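You operate a simulated robot arm through the tools that you are given. There is no shell and no other tool. Be economical: measure what you need, move in short steps, check, and stop when the job is done.

Carry out the task below with a simulated two-armed robot. There is one attempt and no reset: what you move stays moved.

JOB
Take the insoles with the largest size on its label from the divided box and leave it on top of the white cards. Fetch the order card with the smallest size on its label from the card holder and stand it on the pad slip. Take the clear bag from the wooden holder and leave it on the top of the white counter. Shut the left grey door. Open the top drawer, fetch the red round brush from the top of the white counter and stand it in the inside of the top drawer, then shut the drawer. Fetch the white bottle and stand it on the lower shelf of the wooden table. The order is free. Set down upright: order card, clear bag, round brush, white bottle.

It is judged by the outcome, as a careful person would: the job done as asked, and still so three seconds after it is handed in. It fails if anything else is knocked over, pushed out of place, dropped, spilled or broken.

ROBOT AND FRAMES
Two 7-joint arms with two-finger parallel grippers on one trunk, on a base that drives. Base frame: it is fixed to the floor where the robot stands at the start and does not move with it; the origin is under the middle of the robot, x ahead of it, y to its left, z up. Units: m, degrees, N and s.
The left shoulder is at the start at [0.07, 0.177, 1.025], the right one opposite. With the tool pointing down near the work surface each hand reaches from about 0.1 to 0.5 m from the robot's upright axis, wherever it stands, measured 20 degrees to its own side. Places, roughly: clear bag [0.5, -0.25, 0.5]; inside of the top drawer [-0.9, 2.9, 0.7]; insoles [0.5, 0, 0.5]; left grey door [-0.4, -0.9, 0.4]; lower shelf of the wooden table [-0.9, -1.8, 0.3]; order card [0.5, 0, 0.5]; pad slip [-0.75, -1.5, 0.25]; round brush [-0.75, -1, 1]; top drawer [-0.8, 2.9, 0.7]; top of the white counter [-0.9, -0.5, 0.9]; white bottle (6x6x17 cm) [-0.7, -2.3, 0.9]; white cards (15x12x14 cm) [-0.9, -2.3, 0.9]. Payload 3.43 kg a hand.
The tool frame of a hand sits at the grasp point between the pads (the TCP): z along the fingers, y along the line on which they close. The tips reach 0.03 m beyond it. Largest opening 0.094 m; finger width 0.028, thickness 0.01; the body of the gripper, 0.05 by 0.096 m, starts 0.055 m behind the TCP.
Orientation is that of the tool frame in the base frame, as a unit quaternion [x, y, z, w]. With the fingers straight down and closing along the base's y, the tool's x points along the base's -x, its y along +y and its z along -z.

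CONTROLS
- The arms move only by the tool servo_tool. It takes "left_plan", "right_plan" or both (then of equal length, played together; a hand with none holds still); each is a list of rows, each a list of 7 numbers: the shift along the tool's x, y, z in units of 400 mm (1.0 is 400 mm), then the turn, a rotation vector about the tool's x, y, z in units of 60 degrees (1.0 is 60 degrees), then the opening, from 0 (shut) to 1 (fully open). In form: [[x, y, z, rx, ry, rz, fingers], ...]. A call has 1 to 12 rows; each row is the pose to reach, as a shift and turn from the pose commanded when the call began, along the tool's axes at that moment. A call with a number of a shift or a turn outside -1 to 1 is refused whole. Each row takes 0.2 s and may step no farther than 0.05 m and 8.6 degrees from the row before; otherwise, or with a gripper value out of range, the whole call is refused. A pose out of reach is approached as far as the arm can. The call stops where the force on the tool passes 40 N (or 10 N more than at its start, if that is more) or the arm is blocked; 0.2 s more then pass. Each finger travels about 0.153 m/s and halts on what it meets, pressing with about 22 N; the grip force reading is that of the motor and also rises with nothing between the fingers. The clock runs only during rows and for 0.2 s after the last one: add rows that repeat a pose to give the fingers time. It gives the time, the measured TCP pose, the force on the tool (base axes), the opening and the grip force at its end, in the units of the frame above (readings bear some noise), with the torque about the TCP (base axes, N m) and any sound that the robot's microphone picked up, and new pictures: "pictures" is both (left out), scene, wrist or none (wrist: the cameras of the hands that moved).
- Cameras (640 x 400 px; columns grow to the right, rows downward): "scene" is now at [0.0541, -0.0617, 1.3023]; the picture's right is [-1.00, -0.07, 0.00], its down [-0.06, 0.90, -0.44] and it looks along [0.03, -0.44, -0.90] (base axes); focal length 214 px, centre (320, 200). "left" rides on the left gripper at [0.076, -0.014, -0.102] in its tool frame; the picture's right is [0.18, 0.98, 0.00], its down [-0.75, 0.14, -0.64] and it looks along [-0.63, 0.12, 0.77] (tool axes); focal length 243 px, centre (320, 200). "right" rides on the right gripper at [0.076, 0.014, -0.102] in its tool frame; the picture's right is [-0.18, 0.98, 0.00], its down [-0.75, -0.14, -0.64] and it looks along [-0.63, -0.12, 0.77] (tool axes); focal length 243 px, centre (320, 200). There is no depth. A picture from a camera that has moved, and an enlarged one, comes with that camera's place and axes in the base frame and with its lens.
- raise_lower(by): slides the trunk up (or, below 0, down) by that many m; the arms and the scene camera ride with it, the base frame stays. It gives what a move gives, with no picture.
- base_move(legs): drives the robot by 1 to 6 legs, each [ahead, turn to the left] in m and degrees, along the robot's own axes; the way and the turn of a leg run together, so that a leg with both is an arc; at most 1.5 m and 180 degrees a leg. The arms and the cameras ride along, it lands a little off, and it stops where it bumps. It gives what a move gives, and a new picture of the scene camera.
- turn_head(pan, tilt): turns the head with the scene camera to pan (to the left, within 86 degrees either way) and tilt (down, from -29 to 69), counted from straight ahead of the robot. It gives what a move gives, and a new picture of the scene camera.
- enlarge(camera, box): a new picture of the part [left, top, right, bottom] of that camera's present view, enlarged. It takes no simulated time.
- job_done(): hands the job in; it is judged then, once.

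Work in short steps. Places have to be worked out from the pictures, the camera data and where the tool is seen: move nearer, look again, correct. Check each grasp and each placing, and mend what went wrong. You have 196 turns and 260 pictures in all, those below and enlarged ones among them. Open the grippers and draw the arms clear of the work before you hand the job in, unless the task says otherwise; then end with one line.

The tools are called after "Call:" by a JSON object that holds its "method" and its "body". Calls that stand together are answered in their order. servo_tool: Moves the arms, as the interface text tells. Its arguments: {"type":"object","properties":{"left_plan":{"type":"array","items":{"type":"array","items":{"type":"number"}}},"right_plan":{"type":"array","items":{"type":"array","items":{"type":"number"}}},"pictures":{"type":"string","enum":["both","scene","wrist","none"]}},"required":[]} The other tools are called the same way: raise_lower (by) slides the trunk up or down; base_move (legs) drives the base; turn_head (pan, tilt) turns the head that bears the scene camera; enlarge (camera, box) takes an enlarged picture of a part of a camera's view; job_done () hands the job in.

At the start:

```text
time: 0.0
left_eef_pos: [0.4204, -0.0583, 0.8291]
left_tool_rot: [0.0, 1.0, 0.0, -0.001]
left_wrist_force: [0.4, -0.4, -0.8]
left_ft_torque: [-0.02, -0.01, 0.01]
left_width: 0.094
left_grasp_force: 0.1
right_eef_pos: [0.3258, -0.3708, 0.9208]
right_tool_rot: [0.0, 1.0, -0.001, 0.0]
right_wrist_force: [0.1, 0.5, -0.5]
right_ft_torque: [-0.03, -0.01, 0.0]
right_width: 0.094
right_grasp_force: 0.1
trunk travel left (down, up): [-0.605, 0.235]
robot x, y, heading: [-0.0016, -0.0032, 0.1]
head pan, tilt: [-85.9, 64.1]
```

scene: 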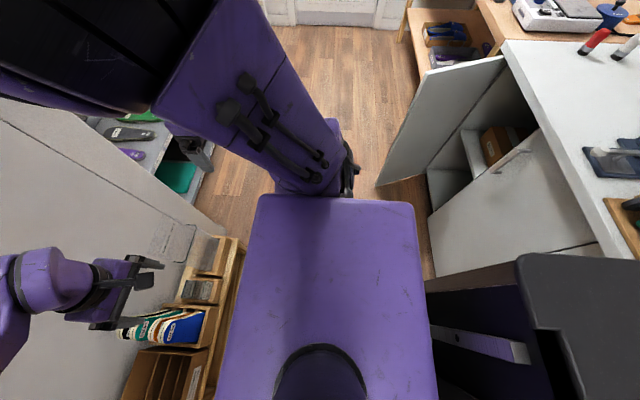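
right: 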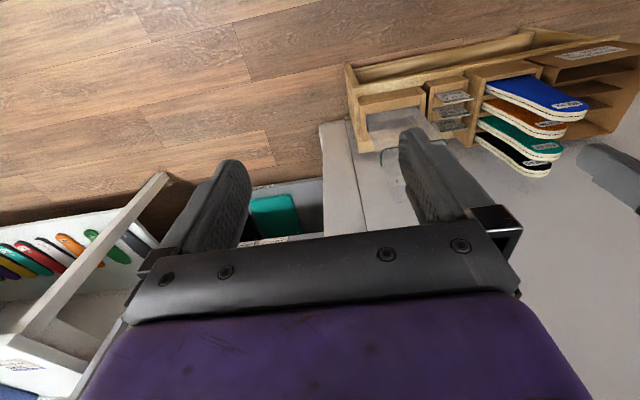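
left: 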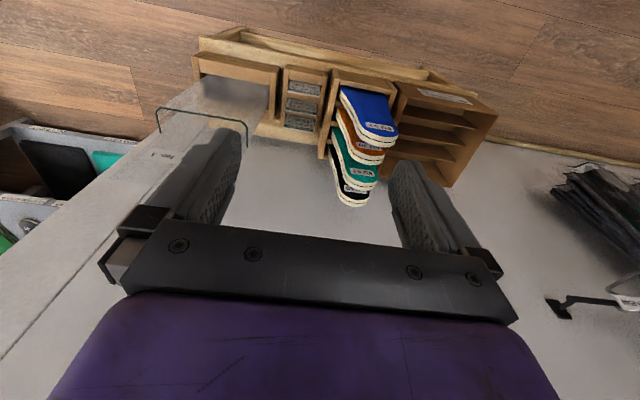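

I'll first look straight ahead at the bench with the insoles and cards.

Call:
{"method": "turn_head", "body": {"pan": 0, "tilt": 50}}

Call:
{"method": "enlarge", "body": {"camera": "left", "box": [180, 20, 500, 220]}}

```text
time: 1.6
left_eef_pos: [0.4206, -0.0588, 0.8281]
left_tool_rot: [-0.001, 1.0, 0.0, 0.0]
left_wrist_force: [0.5, -0.5, 0.0]
left_ft_torque: [0.0, -0.01, 0.01]
left_width: 0.0939
left_grasp_force: 0.1
right_eef_pos: [0.3247, -0.3701, 0.9216]
right_tool_rot: [0.0, 1.0, 0.0, -0.001]
right_wrist_force: [0.1, 0.5, -0.3]
right_ft_torque: [-0.02, 0.01, 0.0]
right_width: 0.094
right_grasp_force: 0.1
trunk travel left (down, up): [-0.605, 0.235]
robot x, y, heading: [0.0014, -0.0027, 0.2]
head pan, tilt: [0.0, 50.0]
camera scene: at [0.1268, -0.0002, 1.3195], right [0.0, -1.0, 0.0], down [-0.77, 0.0, -0.64], along [0.64, 0.0, -0.77], focal length 214 px, centre (320, 200)
```

scene: 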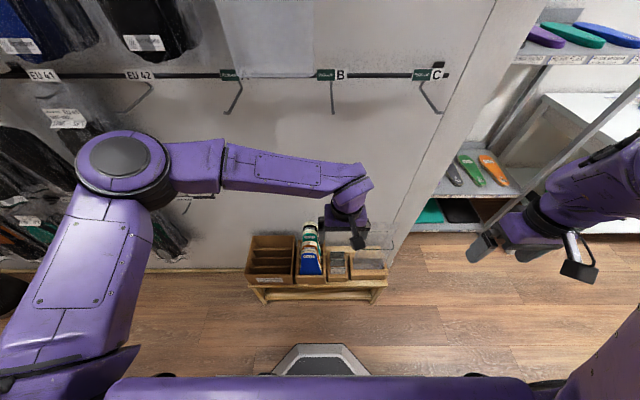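

```text
2.00 times, centred on (340, 120) of left
camera zoom: at [0.3433, -0.0736, 0.9316], right [-0.18, 0.98, 0.0], down [0.75, 0.14, 0.64], along [0.63, 0.12, -0.77], focal length 485 px, centre (280, 360)
```

zoom: 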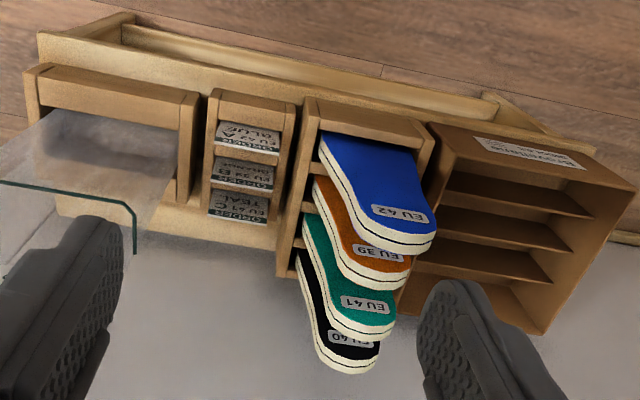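

Blue insole is EU 42 (largest). Now the cards' labels.

Call:
{"method": "enlarge", "body": {"camera": "left", "box": [270, 60, 350, 140]}}

Call:
{"method": "enlarge", "body": {"camera": "right", "box": [340, 50, 600, 190]}}

Call:
{"method": "enlarge", "body": {"camera": "scene", "box": [230, 200, 400, 310]}}

```text
5.00 times, centred on (310, 100) of left
camera zoom: at [0.3433, -0.0736, 0.9316], right [-0.18, 0.98, 0.0], down [0.75, 0.14, 0.64], along [0.63, 0.12, -0.77], focal length 1213 px, centre (370, 700)
```

zoom: 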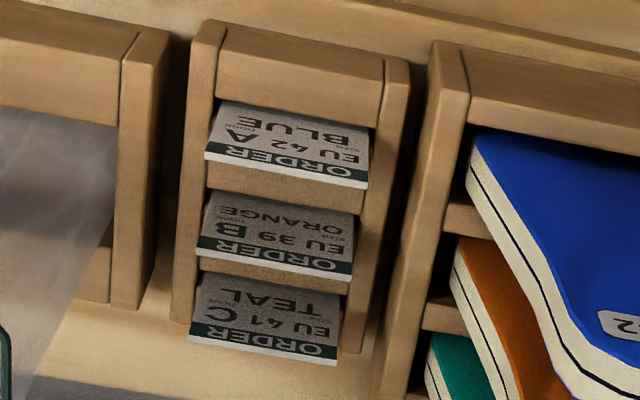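

```text
2.46 times, centred on (470, 120) of right
camera zoom: at [0.2499, -0.3563, 1.0234], right [0.18, 0.98, 0.0], down [0.75, -0.14, 0.64], along [0.63, -0.12, -0.77], focal length 597 px, centre (-49, 397)
```

zoom: 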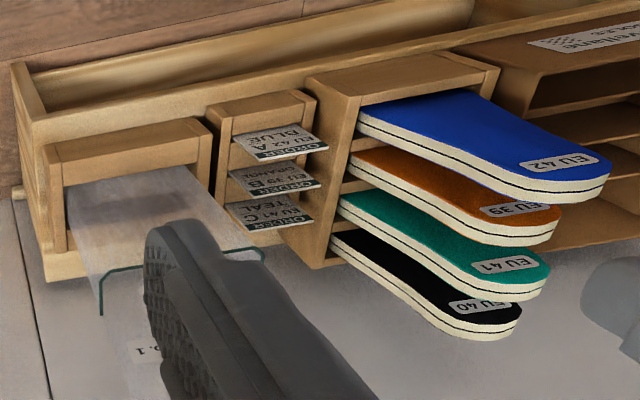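

```text
3.64 times, centred on (315, 255) of scene
camera zoom: at [0.1268, -0.0002, 1.3195], right [0.0, -1.0, 0.0], down [-0.77, 0.0, -0.64], along [0.64, 0.0, -0.77], focal length 780 px, centre (338, 0)
```

zoom: 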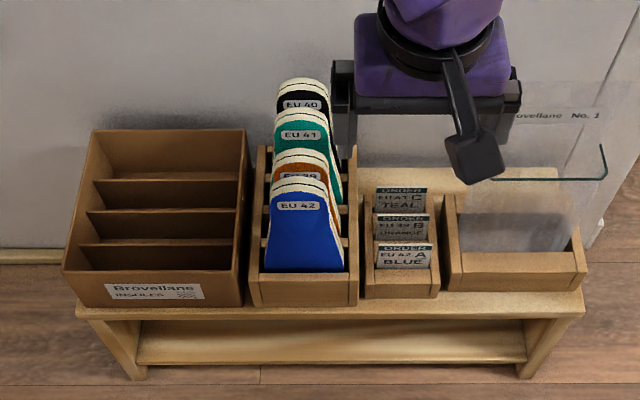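

The target insole is blue (front slot), the target card is the middle one (B, EU 39), and the bag stands at y≈-0.2. I turn the left hand so its fingers close along x, above the blue insole.

Call:
{"method": "servo_tool", "body": {"left_plan": [[0, 0.03, 0, 0, 0, 0.14, 1], [0, 0.06, 0, 0, 0, 0.28, 1], [-0.03, 0.09, 0, 0, 0, 0.42, 1], [-0.06, 0.12, 0, 0, 0, 0.56, 1], [-0.09, 0.16, 0, 0, 0, 0.7, 1], [-0.107, 0.2, 0, 0, 0, 0.84, 1], [-0.107, 0.228, 0, 0, 0, 0.96, 1]], "pictures": "none"}}

Call:
{"method": "servo_tool", "body": {"left_plan": [[0, 0, 0, 0, 0, 0.14, 1], [0, 0, 0, 0, 0, 0.28, 1], [0, 0, 0, 0, 0, 0.42, 1], [0, 0, 0, 0, 0, 0.54, 0.6]], "pictures": "both"}}

```text
time: 3.2
left_eef_pos: [0.4585, 0.0578, 0.8448]
left_tool_rot: [0.397, 0.914, 0.062, 0.055]
left_wrist_force: [-0.1, 0.4, 0.0]
left_ft_torque: [-0.05, -0.05, -0.02]
left_width: 0.094
left_grasp_force: 0.1
left hand out of reach, approached as far as the arm can: row 6, 7
right_eef_pos: [0.3232, -0.3699, 0.9216]
right_tool_rot: [0.0, 1.0, -0.001, 0.001]
right_wrist_force: [-0.9, -0.1, 0.7]
right_ft_torque: [-0.03, -0.04, 0.03]
right_width: 0.094
right_grasp_force: 0.1
trunk travel left (down, up): [-0.605, 0.235]
robot x, y, heading: [0.0002, -0.0022, -0.1]
head pan, tilt: [0.0, 50.0]
```

```text
time: 4.2
left_eef_pos: [0.4597, 0.0561, 0.844]
left_tool_rot: [0.397, 0.914, 0.062, 0.052]
left_wrist_force: [-0.4, 0.4, -0.1]
left_ft_torque: [0.03, -0.03, -0.01]
left_width: 0.0564
left_grasp_force: 0.0
left hand out of reach, approached as far as the arm can: row 1, 2, 3, 4
right_eef_pos: [0.3246, -0.3701, 0.9206]
right_tool_rot: [0.0, 1.0, 0.0, 0.0]
right_wrist_force: [0.2, -0.7, 0.3]
right_ft_torque: [-0.02, 0.04, 0.0]
right_width: 0.0939
right_grasp_force: 0.1
trunk travel left (down, up): [-0.605, 0.235]
robot x, y, heading: [0.0012, -0.0008, -0.4]
head pan, tilt: [0.0, 50.0]
camera scene: at [0.1264, 0.0002, 1.3196], right [0.0, -1.0, 0.0], down [-0.77, 0.0, -0.64], along [0.64, 0.0, -0.77], focal length 214 px, centre (320, 200)
camera left: at [0.3824, 0.095, 0.9395], right [0.58, 0.8, 0.14], down [0.52, -0.5, 0.69], along [0.62, -0.33, -0.71], focal length 243 px, centre (320, 200)
```

scene: 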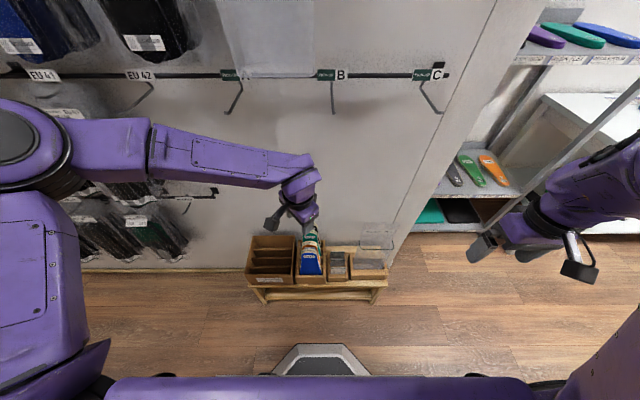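
left: 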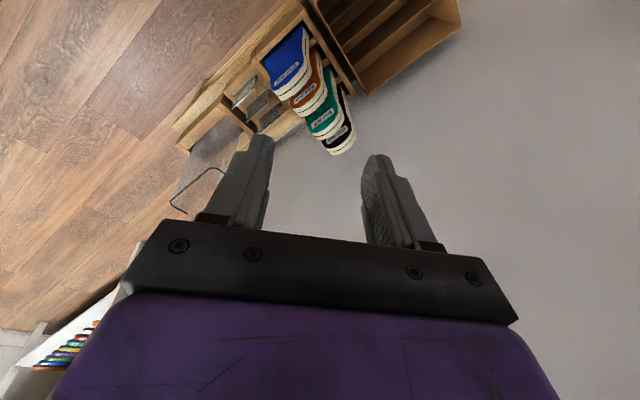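

Wrist limit that way; I turn the other way.

Call:
{"method": "servo_tool", "body": {"left_plan": [[0, 0, 0, 0, 0, -0.14, 0.6], [0, 0, 0, 0, 0, -0.28, 0.6], [0, 0, 0, 0, 0, -0.42, 0.6], [0, 0, 0, 0, 0, -0.56, 0.6], [0, 0, 0, 0, 0, -0.7, 0.6], [0, 0, 0, 0, 0, -0.84, 0.6], [0, 0, 0, 0, 0, -0.98, 0.6]], "pictures": "none"}}

```text
time: 5.8
left_eef_pos: [0.4598, 0.0571, 0.8455]
left_tool_rot: [-0.105, 0.991, 0.028, 0.076]
left_wrist_force: [-0.2, 0.9, -0.6]
left_ft_torque: [-0.02, -0.02, 0.05]
left_width: 0.0566
left_grasp_force: 0.0
right_eef_pos: [0.3253, -0.3702, 0.9212]
right_tool_rot: [0.001, 1.0, 0.0, 0.0]
right_wrist_force: [0.7, -0.7, -0.8]
right_ft_torque: [-0.01, -0.01, 0.01]
right_width: 0.0939
right_grasp_force: 0.0
trunk travel left (down, up): [-0.605, 0.235]
robot x, y, heading: [0.0028, 0.0002, 0.1]
head pan, tilt: [0.0, 50.0]
```

Call:
{"method": "servo_tool", "body": {"left_plan": [[0, 0, 0, -0.0075, 0.0163, -0.1387, 0.6], [0, 0, 0, -0.015, 0.0326, -0.277, 0.6], [0, 0, 0, -0.0225, 0.0489, -0.416, 0.6], [0, 0, 0, -0.03, 0.065, -0.555, 0.6], [0, 0, 0, -0.0375, 0.0814, -0.6936, 0.6], [0, 0, 0, -0.045, 0.0977, -0.832, 0.6], [0, 0, 0, -0.052, 0.114, -0.971, 0.6]], "pictures": "none"}}

Call:
{"method": "servo_tool", "body": {"left_plan": [[0, 0, 0, -0.006, 0.0127, -0.108, 0.6], [0, 0, 0, -0.012, 0.0254, -0.216, 0.6], [0, 0, 0, -0.018, 0.038, -0.324, 0.6]], "pictures": "both"}}

```text
time: 7.4
left_eef_pos: [0.4599, 0.0584, 0.8445]
left_tool_rot: [-0.576, 0.817, 0.008, 0.02]
left_wrist_force: [0.4, 0.2, 0.7]
left_ft_torque: [-0.02, 0.02, 0.04]
left_width: 0.0565
left_grasp_force: 0.1
right_eef_pos: [0.3266, -0.3703, 0.9204]
right_tool_rot: [0.0, 1.0, 0.0, 0.0]
right_wrist_force: [0.0, 0.9, -0.2]
right_ft_torque: [-0.04, 0.01, 0.01]
right_width: 0.094
right_grasp_force: 0.0
trunk travel left (down, up): [-0.605, 0.235]
robot x, y, heading: [0.0027, -0.0003, 0.2]
head pan, tilt: [0.0, 50.0]
```

```text
time: 8.2
left_eef_pos: [0.4603, 0.0562, 0.844]
left_tool_rot: [-0.706, 0.708, 0.001, 0.0]
left_wrist_force: [0.2, -0.4, 0.2]
left_ft_torque: [-0.01, 0.02, 0.0]
left_width: 0.0564
left_grasp_force: 0.1
right_eef_pos: [0.3256, -0.3699, 0.9212]
right_tool_rot: [0.0, 1.0, 0.001, 0.0]
right_wrist_force: [0.0, -0.4, -0.7]
right_ft_torque: [0.0, -0.01, -0.01]
right_width: 0.0942
right_grasp_force: 0.1
trunk travel left (down, up): [-0.605, 0.235]
robot x, y, heading: [-0.0012, 0.0045, -0.1]
head pan, tilt: [0.0, 50.0]
camera scene: at [0.1268, 0.0001, 1.3195], right [0.0, -1.0, 0.0], down [-0.77, 0.0, -0.64], along [0.64, 0.0, -0.77], focal length 214 px, centre (320, 200)
camera left: at [0.4738, -0.0202, 0.9471], right [-0.98, -0.18, 0.0], down [-0.14, 0.75, 0.64], along [-0.12, 0.63, -0.77], focal length 243 px, centre (320, 200)
```

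scene: 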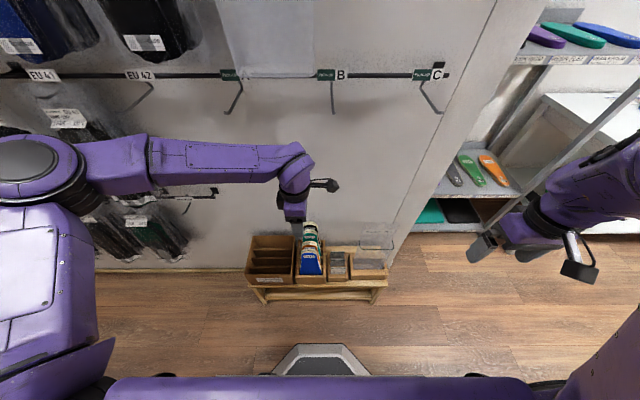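
left: 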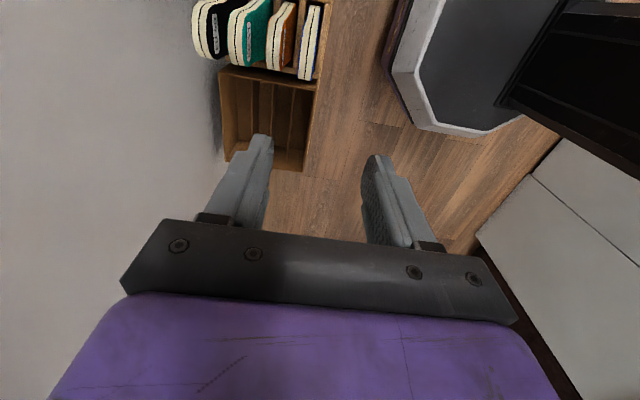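

Good orientation. I descend to just over the blue insole and look.

Call:
{"method": "servo_tool", "body": {"left_plan": [[0.02, -0.01, 0.11, 0, 0, 0, 0.6], [0.04, -0.02, 0.22, 0, 0, 0, 0.6], [0.058, -0.025, 0.325, 0, 0, 0, 0.6]], "pictures": "wrist"}}

Call:
{"method": "enlarge", "body": {"camera": "scene", "box": [240, 170, 400, 290]}}

```text
time: 9.0
left_eef_pos: [0.4703, 0.0352, 0.7133]
left_tool_rot: [-0.705, 0.709, 0.0, 0.0]
left_wrist_force: [0.0, 0.2, 0.4]
left_ft_torque: [-0.03, 0.01, -0.03]
left_width: 0.0563
left_grasp_force: 0.0
right_eef_pos: [0.3269, -0.3701, 0.9209]
right_tool_rot: [0.0, 1.0, 0.0, 0.0]
right_wrist_force: [0.2, -0.2, 0.0]
right_ft_torque: [-0.02, 0.01, 0.0]
right_width: 0.0941
right_grasp_force: 0.1
trunk travel left (down, up): [-0.605, 0.235]
robot x, y, heading: [0.0012, -0.0024, -0.0]
head pan, tilt: [0.0, 50.0]
camera left: at [0.4836, -0.0426, 0.8163], right [-0.98, -0.18, 0.0], down [-0.14, 0.75, 0.64], along [-0.12, 0.63, -0.77], focal length 243 px, centre (320, 200)
```

left: 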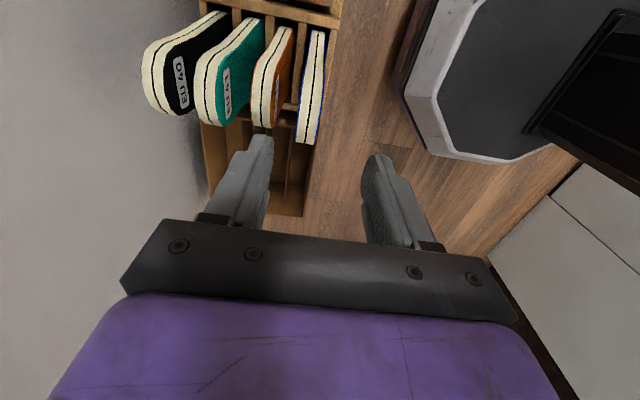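

```text
3.33 times, centred on (320, 230) of scene
camera zoom: at [0.1276, -0.0002, 1.3195], right [0.0, -1.0, 0.0], down [-0.77, 0.0, -0.64], along [0.64, 0.0, -0.77], focal length 715 px, centre (320, 100)
```

zoom: 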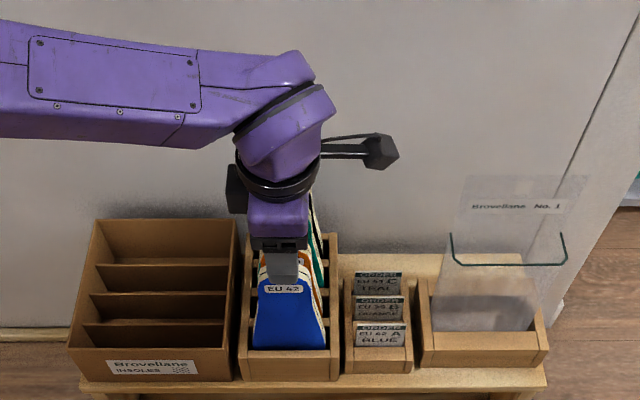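

Call:
{"method": "enlarge", "body": {"camera": "left", "box": [220, 10, 380, 150]}}

```text
2.86 times, centred on (300, 80) of left
camera zoom: at [0.4836, -0.0426, 0.8163], right [-0.98, -0.18, 0.0], down [-0.14, 0.75, 0.64], along [-0.12, 0.63, -0.77], focal length 693 px, centre (377, 543)
```

zoom: 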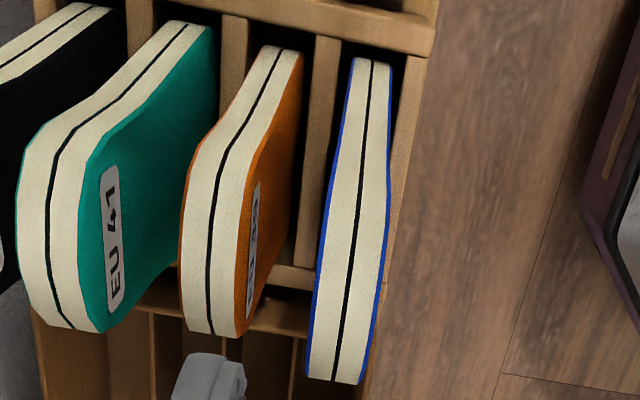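

Gap to the orange insole is about 2 cm; blue centre x≈0.477. I narrow the fingers and descend around it.

Call:
{"method": "servo_tool", "body": {"left_plan": [[-0.003, -0.0168, 0.0, 0, 0, 0, 0.34], [-0.005, -0.0168, 0.08, 0, 0, 0, 0.34], [-0.005, -0.0168, 0.16, 0, 0, 0, 0.34]], "pictures": "wrist"}}

Call:
{"method": "enlarge", "body": {"camera": "left", "box": [220, 100, 420, 240]}}

```text
time: 9.8
left_eef_pos: [0.4765, 0.0353, 0.6499]
left_tool_rot: [-0.706, 0.708, -0.001, 0.0]
left_wrist_force: [0.1, 0.6, -0.9]
left_ft_torque: [0.0, -0.02, 0.02]
left_width: 0.0321
left_grasp_force: 0.0
right_eef_pos: [0.3251, -0.3705, 0.9209]
right_tool_rot: [0.0, 1.0, 0.0, 0.0]
right_wrist_force: [0.1, -0.4, -0.6]
right_ft_torque: [0.04, 0.04, 0.01]
right_width: 0.0941
right_grasp_force: 0.2
trunk travel left (down, up): [-0.605, 0.235]
robot x, y, heading: [0.0011, -0.0002, -0.3]
head pan, tilt: [0.0, 50.0]
camera left: at [0.4903, -0.0415, 0.7528], right [-0.98, -0.18, 0.0], down [-0.14, 0.75, 0.64], along [-0.12, 0.63, -0.77], focal length 243 px, centre (320, 200)
```

left: 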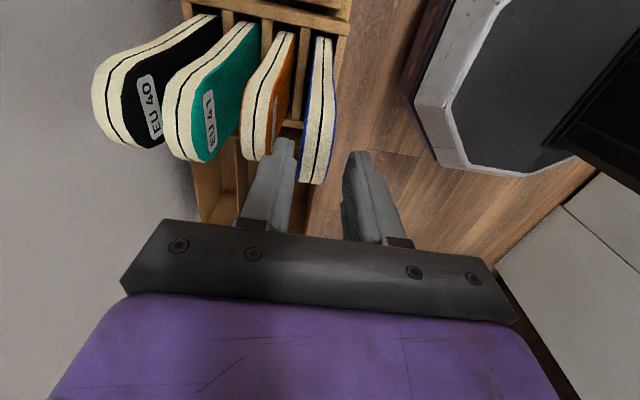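

```text
2.86 times, centred on (320, 170) of left
camera zoom: at [0.4903, -0.0415, 0.7528], right [-0.98, -0.18, 0.0], down [-0.14, 0.75, 0.64], along [-0.12, 0.63, -0.77], focal length 693 px, centre (320, 286)
```

zoom: 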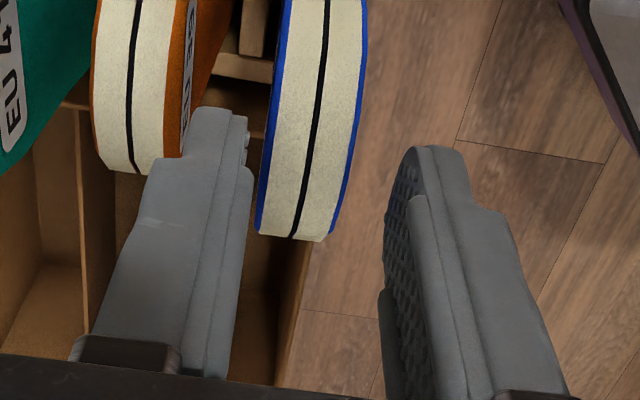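

Aligned: finger sits in the gap. Descend 6 cm and close.

Call:
{"method": "servo_tool", "body": {"left_plan": [[-0.002, 0, 0.05, 0, 0, 0, 0.33], [-0.004, 0, 0.1, 0, 0, 0, 0.33], [-0.005, 0, 0.15, 0, 0, 0, 0.33], [-0.005, 0, 0.15, 0, 0, 0, 0.0], [-0.005, 0, 0.15, 0, 0, 0, 0.0], [-0.005, 0, 0.15, 0, 0, 0, 0.0]], "pictures": "wrist"}}

```text
time: 11.2
left_eef_pos: [0.4756, 0.0376, 0.5902]
left_tool_rot: [-0.705, 0.709, 0.0, 0.001]
left_wrist_force: [1.5, -0.6, 13.3]
left_ft_torque: [-0.21, -0.56, 0.04]
left_width: 0.0241
left_grasp_force: 22.8
right_eef_pos: [0.3234, -0.3695, 0.9212]
right_tool_rot: [0.0, 1.0, 0.0, 0.001]
right_wrist_force: [0.3, 0.3, 0.7]
right_ft_torque: [0.02, -0.03, 0.01]
right_width: 0.094
right_grasp_force: 0.0
trunk travel left (down, up): [-0.605, 0.235]
robot x, y, heading: [0.0015, 0.0018, -0.1]
head pan, tilt: [0.0, 50.0]
camera left: at [0.4894, -0.0402, 0.694], right [-0.98, -0.18, 0.0], down [-0.14, 0.75, 0.64], along [-0.11, 0.63, -0.77], focal length 243 px, centre (320, 200)
```

left: 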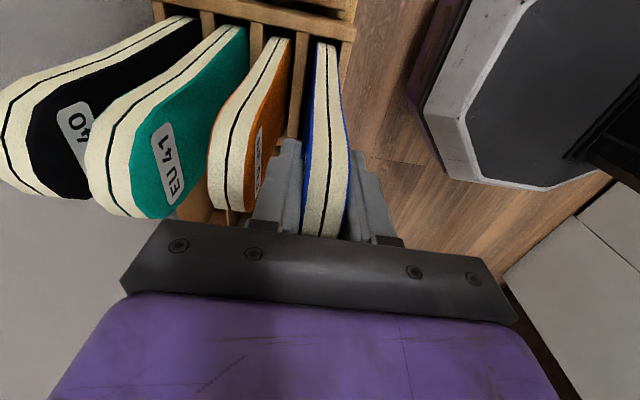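

Gripped (24 mm). Lift straight up.

Call:
{"method": "servo_tool", "body": {"left_plan": [[0, 0, -0.04, 0, 0, 0, 0.0], [0, 0, -0.1, 0, 0, 0, 0.0], [0, 0, -0.2, 0, 0, 0, 0.0], [0, 0, -0.3, 0, 0, 0, 0.0], [0, 0, -0.4, 0, 0, 0, 0.0], [0, 0, -0.5, 0, 0, 0, 0.0], [0, 0, -0.6, 0, 0, 0, 0.0], [0, 0, -0.68, 0, 0, 0, 0.0]], "pictures": "both"}}

```text
time: 13.0
left_eef_pos: [0.4758, 0.0375, 0.8622]
left_tool_rot: [-0.705, 0.709, 0.001, -0.001]
left_wrist_force: [-0.2, 0.0, -0.4]
left_ft_torque: [0.0, 0.02, -0.03]
left_width: 0.0239
left_grasp_force: 22.4
right_eef_pos: [0.3243, -0.3705, 0.9208]
right_tool_rot: [0.0, 1.0, 0.0, 0.0]
right_wrist_force: [0.5, 0.5, 0.0]
right_ft_torque: [0.0, 0.02, 0.02]
right_width: 0.0942
right_grasp_force: 0.1
trunk travel left (down, up): [-0.605, 0.235]
robot x, y, heading: [0.0009, -0.002, 0.3]
head pan, tilt: [0.0, 50.0]
camera scene: at [0.1263, -0.0002, 1.3195], right [0.0, -1.0, 0.0], down [-0.77, 0.0, -0.64], along [0.64, 0.0, -0.77], focal length 214 px, centre (320, 200)
camera left: at [0.4897, -0.0399, 0.965], right [-0.98, -0.18, 0.0], down [-0.14, 0.75, 0.64], along [-0.12, 0.63, -0.77], focal length 243 px, centre (320, 200)
```

scene: 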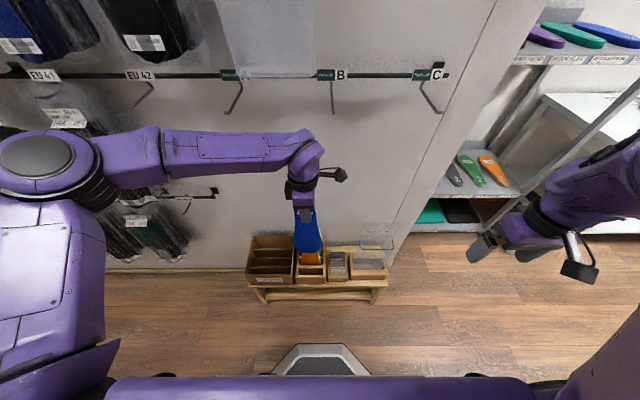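
left: 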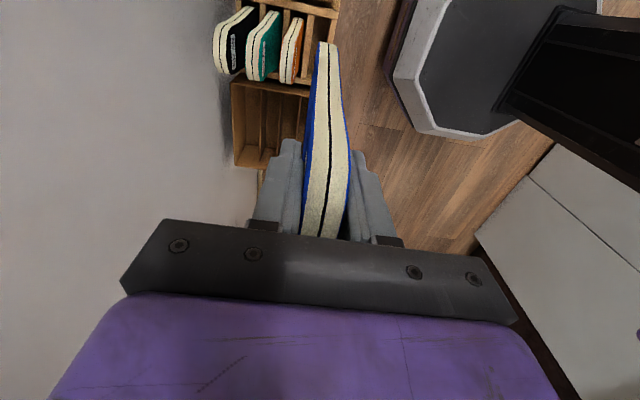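

Insole is out. I retract the left hand to the left and bring the right hand toward the bag to see it.

Call:
{"method": "servo_tool", "body": {"left_plan": [[-0.1, 0.05, 0, 0, 0, 0, 0], [-0.2, 0.1, 0, 0, 0, 0, 0], [-0.3, 0.15, 0, 0, 0, 0, 0], [-0.4, 0.2, 0, 0, 0, 0, 0], [-0.5, 0.25, 0, 0, 0, 0, 0]], "right_plan": [[-0.03, 0.065, 0.03, 0, 0, 0, 1], [-0.06, 0.13, 0.06, 0, 0, 0, 1], [-0.09, 0.195, 0.09, 0, 0, 0, 1], [-0.1, 0.26, 0.1, 0, 0, 0, 1], [-0.1, 0.325, 0.125, 0, 0, 0, 1]], "pictures": "both"}}

```text
time: 14.2
left_eef_pos: [0.3758, 0.2402, 0.8612]
left_tool_rot: [-0.705, 0.709, -0.001, -0.001]
left_wrist_force: [0.4, 0.4, -1.4]
left_ft_torque: [-0.01, 0.0, 0.02]
left_width: 0.0242
left_grasp_force: 22.7
right_eef_pos: [0.3698, -0.2393, 0.866]
right_tool_rot: [0.006, 1.0, 0.011, -0.001]
right_wrist_force: [0.2, -0.9, -0.7]
right_ft_torque: [-0.01, -0.01, -0.01]
right_width: 0.094
right_grasp_force: 0.1
right hand out of reach, approached as far as the arm can: row 4, 5
trunk travel left (down, up): [-0.605, 0.235]
robot x, y, heading: [-0.0013, -0.001, 0.0]
head pan, tilt: [0.0, 50.0]
camera scene: at [0.1255, 0.0025, 1.3197], right [0.0, -1.0, 0.0], down [-0.77, 0.0, -0.64], along [0.64, 0.0, -0.77], focal length 214 px, centre (320, 200)
camera right: at [0.2944, -0.2271, 0.9693], right [0.2, 0.98, 0.02], down [0.75, -0.16, 0.64], along [0.63, -0.11, -0.77], focal length 243 px, centre (320, 200)
camera left: at [0.389, 0.1629, 0.9646], right [-0.98, -0.18, 0.0], down [-0.14, 0.76, 0.64], along [-0.11, 0.63, -0.77], focal length 243 px, centre (320, 200)
```

scene: 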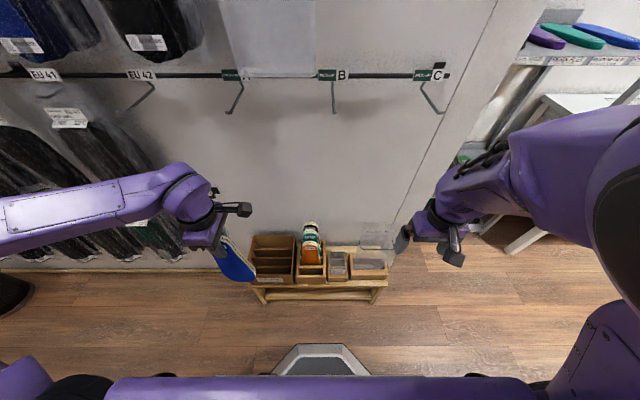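
right: 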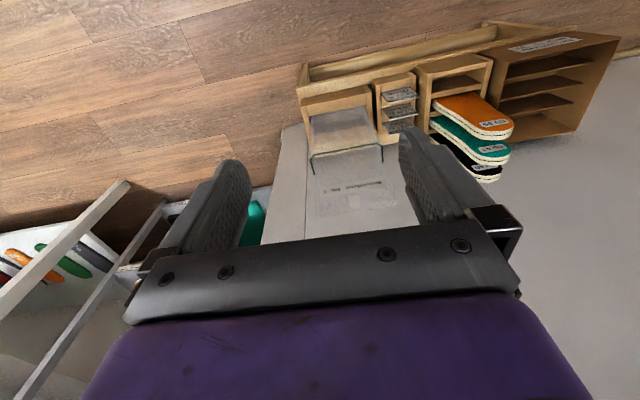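
left: 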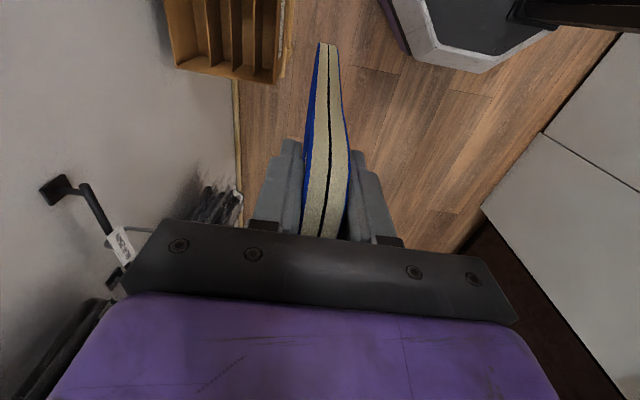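

Call:
{"method": "enlarge", "body": {"camera": "right", "box": [270, 70, 430, 230]}}

Call:
{"method": "enlarge", "body": {"camera": "scene", "box": [320, 200, 420, 300]}}

```text
2.50 times, centred on (350, 150) of right
camera zoom: at [0.2944, -0.2271, 0.9693], right [0.2, 0.98, 0.02], down [0.75, -0.16, 0.64], along [0.63, -0.11, -0.77], focal length 606 px, centre (245, 325)
```

zoom: 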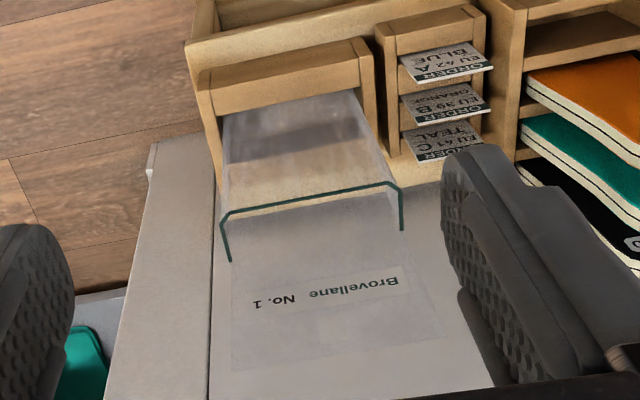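

```text
4.00 times, centred on (370, 250) of scene
camera zoom: at [0.1255, 0.0025, 1.3197], right [0.0, -1.0, 0.0], down [-0.77, 0.0, -0.64], along [0.64, 0.0, -0.77], focal length 858 px, centre (120, 0)
```

zoom: 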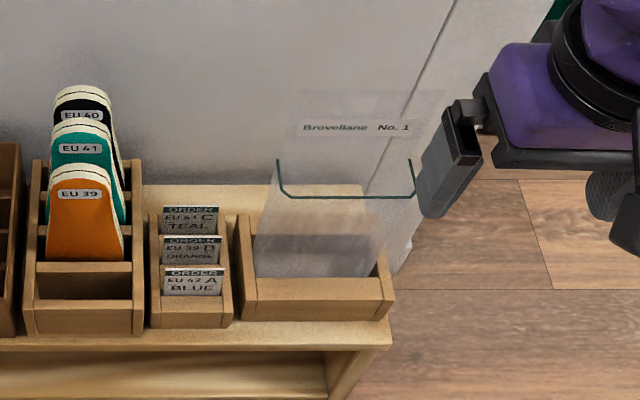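

The bag's tall back panel (header, x≈0.545, y≈-0.216, z 0.58–0.70) can be pinched. I drive forward 8 cm for reach, and then rotate the right hand so it closes along x.

Call:
{"method": "base_move", "body": {"legs": [[0.08, 0]]}}

Call:
{"method": "servo_tool", "body": {"right_plan": [[0, 0, 0, 0, 0, 0.14, 1], [0, 0, 0, 0, 0, 0.28, 1], [0, 0, 0, 0, 0, 0.42, 1], [0, 0, 0, 0, 0, 0.56, 1], [0, 0, 0, 0, 0, 0.7, 1], [0, 0, 0, 0, 0, 0.84, 1], [0, 0, 0, 0, 0, 0.98, 1]], "pictures": "none"}}

Call:
{"method": "servo_tool", "body": {"right_plan": [[0, 0, 0, 0, 0, 0.14, 1], [0, 0, 0, 0, 0, 0.28, 1], [0, 0, 0, 0, 0, 0.42, 1], [0, 0, 0, 0, 0, 0.52, 1]], "pictures": "wrist"}}

```text
time: 15.3
left_eef_pos: [0.457, 0.2378, 0.8614]
left_tool_rot: [-0.706, 0.709, 0.001, 0.0]
left_wrist_force: [-0.1, 0.6, -1.0]
left_ft_torque: [0.01, 0.03, 0.01]
left_width: 0.0239
left_grasp_force: 21.6
right_eef_pos: [0.4506, -0.239, 0.8654]
right_tool_rot: [0.001, 1.0, 0.012, 0.0]
right_wrist_force: [0.3, 0.4, 0.1]
right_ft_torque: [0.0, 0.03, 0.0]
right_width: 0.0943
right_grasp_force: 0.0
trunk travel left (down, up): [-0.605, 0.235]
robot x, y, heading: [0.0841, 0.002, -0.2]
head pan, tilt: [0.0, 50.0]
camera scene: at [0.2076, 0.0003, 1.3194], right [0.0, -1.0, 0.0], down [-0.77, 0.0, -0.64], along [0.64, 0.0, -0.77], focal length 214 px, centre (320, 200)
```

scene: 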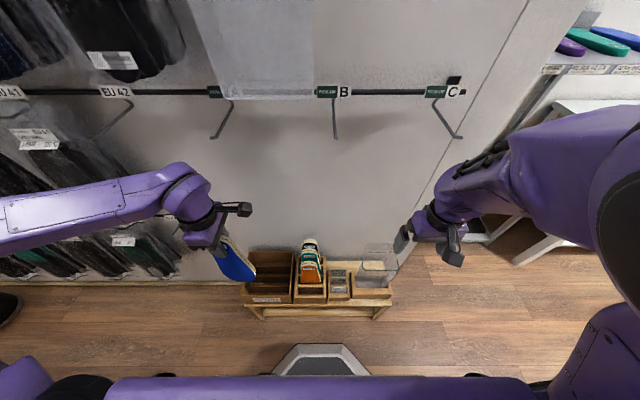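

```text
time: 16.9
left_eef_pos: [0.4556, 0.2383, 0.8621]
left_tool_rot: [-0.706, 0.708, 0.0, 0.0]
left_wrist_force: [-0.8, -0.9, -0.5]
left_ft_torque: [0.01, 0.03, 0.03]
left_width: 0.0243
left_grasp_force: 21.8
right_eef_pos: [0.4511, -0.2374, 0.8664]
right_tool_rot: [0.495, 0.869, 0.02, -0.013]
right_wrist_force: [0.1, 0.9, -0.5]
right_ft_torque: [-0.01, -0.03, 0.0]
right_width: 0.0942
right_grasp_force: 0.0
trunk travel left (down, up): [-0.605, 0.235]
robot x, y, heading: [0.082, 0.0003, -0.1]
head pan, tilt: [0.0, 50.0]
```

```text
time: 17.9
left_eef_pos: [0.4564, 0.2379, 0.8623]
left_tool_rot: [-0.706, 0.708, 0.0, 0.0]
left_wrist_force: [0.3, -0.9, -1.9]
left_ft_torque: [-0.04, 0.01, 0.02]
left_width: 0.0242
left_grasp_force: 21.7
right_eef_pos: [0.4514, -0.2367, 0.8673]
right_tool_rot: [0.71, 0.704, 0.017, -0.017]
right_wrist_force: [-1.1, -0.2, 0.2]
right_ft_torque: [0.02, -0.02, 0.02]
right_width: 0.0939
right_grasp_force: 0.1
trunk travel left (down, up): [-0.605, 0.235]
robot x, y, heading: [0.08, -0.0, -0.1]
head pan, tilt: [0.0, 50.0]
camera right: at [0.4663, -0.1655, 0.9726], right [0.98, -0.19, -0.01], down [-0.15, -0.78, 0.61], along [-0.12, -0.59, -0.8], focal length 243 px, centre (320, 200)
```

right: 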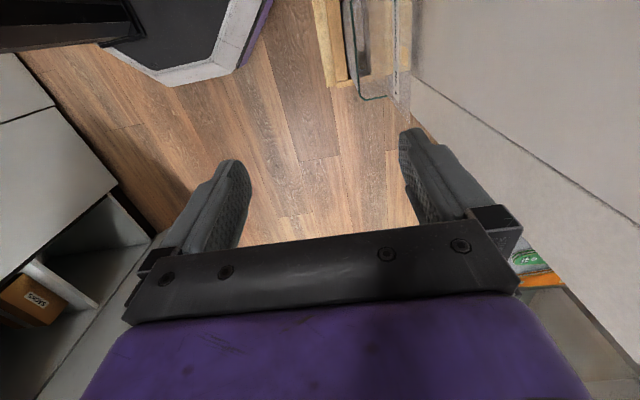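

Call:
{"method": "servo_tool", "body": {"right_plan": [[0.013, 0.046, 0.056, 0, -0.012, -0.002, 1], [0.026, 0.093, 0.113, 0, -0.023, -0.004, 1], [0.039, 0.139, 0.169, 0, -0.035, -0.006, 1], [0.052, 0.185, 0.225, 0, -0.046, -0.008, 1]], "pictures": "wrist"}}

Call:
{"method": "enlarge", "body": {"camera": "right", "box": [260, 20, 460, 170]}}

Call:
{"method": "enlarge", "body": {"camera": "scene", "box": [330, 190, 450, 310]}}

```text
time: 18.9
left_eef_pos: [0.4579, 0.2391, 0.8622]
left_tool_rot: [-0.706, 0.708, 0.0, -0.001]
left_wrist_force: [0.2, -1.0, -1.0]
left_ft_torque: [0.03, 0.0, -0.03]
left_width: 0.0241
left_grasp_force: 21.5
right_eef_pos: [0.5247, -0.2156, 0.7753]
right_tool_rot: [0.705, 0.709, -0.008, 0.008]
right_wrist_force: [-0.7, 0.1, 0.2]
right_ft_torque: [0.0, 0.0, -0.03]
right_width: 0.0939
right_grasp_force: 0.0
trunk travel left (down, up): [-0.605, 0.235]
robot x, y, heading: [0.0767, 0.0023, 0.0]
head pan, tilt: [0.0, 50.0]
camera right: at [0.5397, -0.1372, 0.8772], right [0.98, -0.18, 0.0], down [-0.14, -0.74, 0.66], along [-0.12, -0.65, -0.75], focal length 243 px, centre (320, 200)
```

right: 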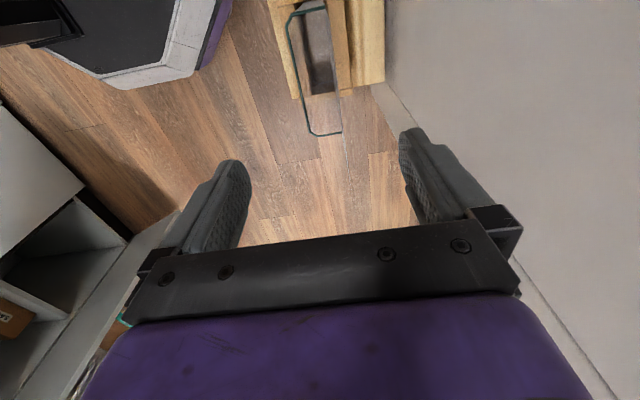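

```text
2.67 times, centred on (360, 95) of right
camera zoom: at [0.5397, -0.1372, 0.8772], right [0.98, -0.18, 0.0], down [-0.14, -0.74, 0.66], along [-0.12, -0.65, -0.75], focal length 647 px, centre (213, 480)
```

zoom: 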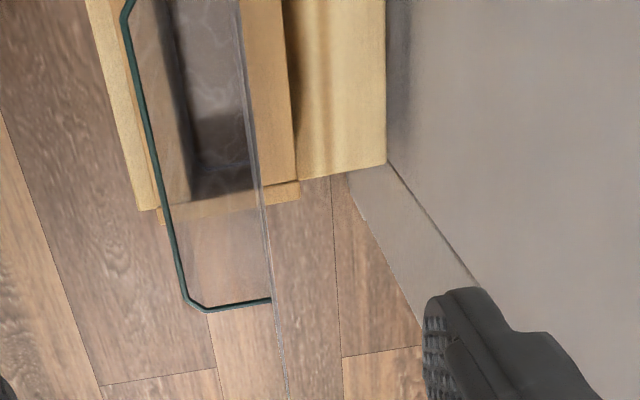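

```text
3.33 times, centred on (390, 250) of scene
camera zoom: at [0.2079, 0.0001, 1.3194], right [0.0, -1.0, 0.0], down [-0.77, 0.0, -0.64], along [0.64, 0.0, -0.77], focal length 715 px, centre (87, 33)
```

zoom: 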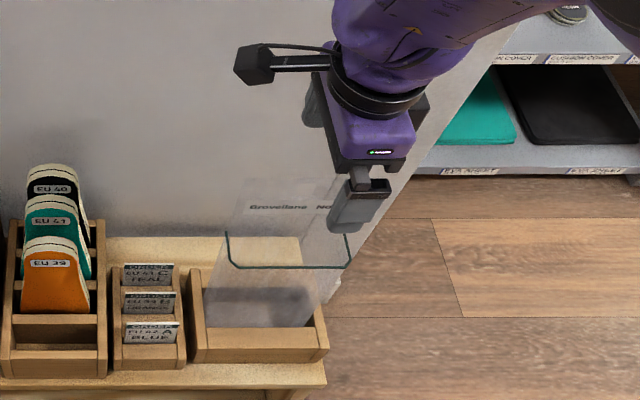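

Header at x≈0.542. Descend around it with ~5 cm opening and close.

Call:
{"method": "servo_tool", "body": {"right_plan": [[-0.005, 0.043, 0.02, 0, 0.01, 0, 0.6], [-0.01, 0.043, 0.1, 0, 0.02, 0, 0.55], [-0.01, 0.043, 0.2, 0, 0.02, 0, 0.55], [-0.01, 0.043, 0.27, 0, 0.02, 0, 0.55], [-0.01, 0.043, 0.338, 0, 0.02, 0, 0.55]], "pictures": "wrist"}}

Call:
{"method": "enlarge", "body": {"camera": "right", "box": [220, 40, 460, 240]}}

```text
time: 20.1
left_eef_pos: [0.4553, 0.2388, 0.8616]
left_tool_rot: [-0.706, 0.708, 0.0, 0.0]
left_wrist_force: [0.1, -0.4, -1.2]
left_ft_torque: [0.0, 0.03, -0.01]
left_width: 0.0243
left_grasp_force: 21.7
right_eef_pos: [0.5453, -0.2234, 0.6509]
right_tool_rot: [0.705, 0.709, 0.003, 0.006]
right_wrist_force: [0.2, 1.0, 12.5]
right_ft_torque: [0.08, 0.02, 0.03]
right_width: 0.052
right_grasp_force: 0.0
trunk travel left (down, up): [-0.605, 0.235]
robot x, y, heading: [0.0815, 0.0022, -0.2]
head pan, tilt: [0.0, 50.0]
stopped in row 5 (right hand): the force on the tool passed its limit at 53 N (the readings are from after the stop); the commanded pose is now the measured one
camera right: at [0.5591, -0.1463, 0.7533], right [0.98, -0.18, 0.01], down [-0.14, -0.75, 0.64], along [-0.1, -0.63, -0.77], focal length 243 px, centre (320, 200)
```

right: 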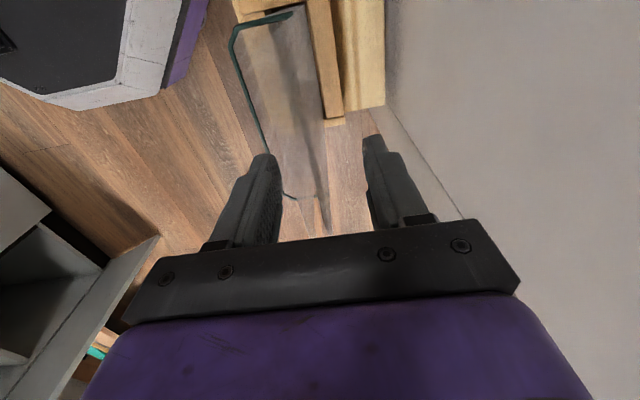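

```text
2.00 times, centred on (340, 140) of right
camera zoom: at [0.5591, -0.1463, 0.7533], right [0.98, -0.18, 0.01], down [-0.14, -0.75, 0.64], along [-0.1, -0.63, -0.77], focal length 485 px, centre (280, 320)
```

zoom: 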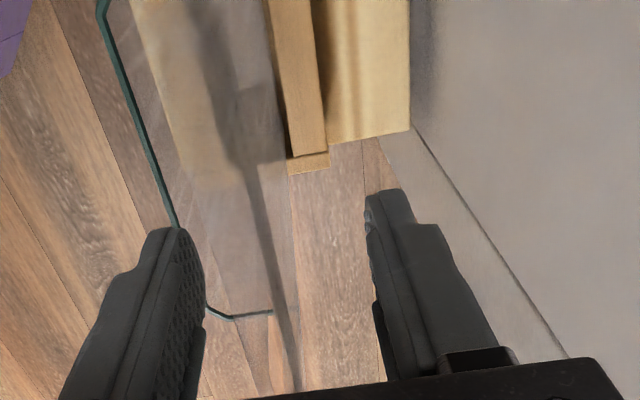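

The header top touched the palm (0.055 above TCP), so I back up 1 cm and close.

Call:
{"method": "servo_tool", "body": {"right_plan": [[0, 0, -0.025, 0, 0, 0, 0.55], [0, 0, -0.025, 0, 0, 0, 0.2], [0, 0, -0.025, 0, 0, 0, 0.0], [0, 0, -0.025, 0, 0, 0, 0.0]], "pictures": "wrist"}}

```text
time: 21.1
left_eef_pos: [0.4555, 0.2387, 0.8616]
left_tool_rot: [-0.706, 0.708, -0.001, 0.0]
left_wrist_force: [-0.1, -1.4, -1.0]
left_ft_torque: [-0.05, 0.01, 0.0]
left_width: 0.0242
left_grasp_force: 22.4
right_eef_pos: [0.5459, -0.2224, 0.6589]
right_tool_rot: [0.705, 0.71, 0.002, 0.005]
right_wrist_force: [-1.3, 0.7, 2.8]
right_ft_torque: [0.1, 0.44, -0.02]
right_width: 0.0072
right_grasp_force: 22.1
trunk travel left (down, up): [-0.605, 0.235]
robot x, y, heading: [0.0797, -0.0017, 0.2]
head pan, tilt: [0.0, 50.0]
camera right: at [0.5589, -0.1461, 0.7622], right [0.98, -0.18, 0.01], down [-0.14, -0.75, 0.64], along [-0.11, -0.63, -0.77], focal length 243 px, centre (320, 200)
```

right: 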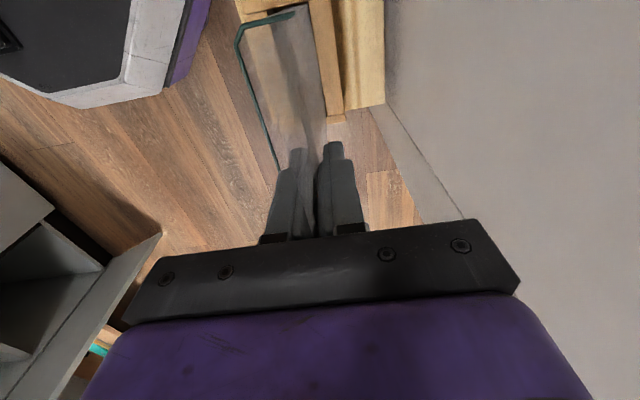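

Gripped a 7 mm header. Lift straight up to TCP z≈0.88.

Call:
{"method": "servo_tool", "body": {"right_plan": [[0, 0, -0.03, 0, 0, 0, 0], [0, 0, -0.08, 0, 0, 0, 0], [0, 0, -0.16, 0, 0, 0, 0], [0, 0, -0.25, 0, 0, 0, 0], [0, 0, -0.34, 0, 0, 0, 0], [0, 0, -0.43, 0, 0, 0, 0], [0, 0, -0.5, 0, 0, 0, 0]], "pictures": "both"}}

```text
time: 22.7
left_eef_pos: [0.4572, 0.2386, 0.8561]
left_tool_rot: [-0.706, 0.708, 0.001, -0.002]
left_wrist_force: [-0.3, 0.3, -0.1]
left_ft_torque: [0.0, -0.01, -0.02]
left_width: 0.0241
left_grasp_force: 22.1
right_eef_pos: [0.5335, -0.2198, 0.8427]
right_tool_rot: [0.704, 0.71, -0.012, -0.011]
right_wrist_force: [-0.5, -0.6, 0.0]
right_ft_torque: [0.01, -0.02, -0.02]
right_width: 0.0071
right_grasp_force: 21.9
trunk travel left (down, up): [-0.605, 0.235]
robot x, y, heading: [0.0779, 0.0006, 0.1]
head pan, tilt: [0.0, 50.0]
camera scene: at [0.2094, 0.0004, 1.315], right [0.0, -1.0, 0.0], down [-0.77, 0.0, -0.64], along [0.64, 0.0, -0.77], focal length 214 px, centre (320, 200)
camera right: at [0.5507, -0.143, 0.9444], right [0.98, -0.17, -0.03], down [-0.11, -0.75, 0.65], along [-0.14, -0.63, -0.76], focal length 243 px, centre (320, 200)
```

scene: 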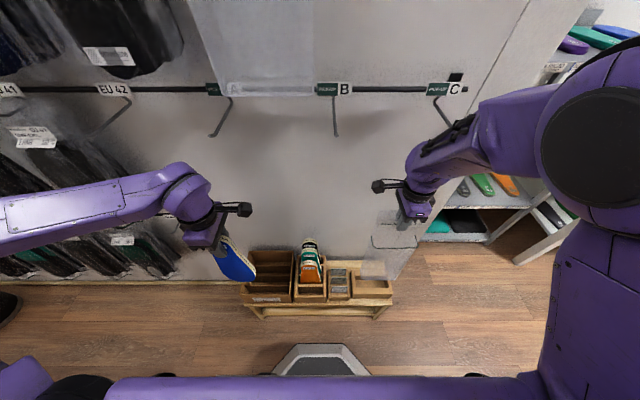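
right: 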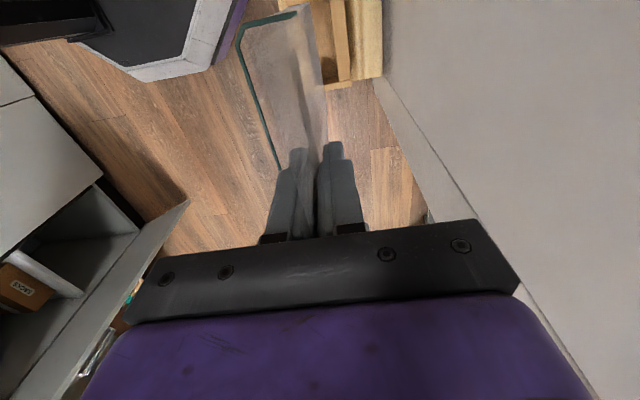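

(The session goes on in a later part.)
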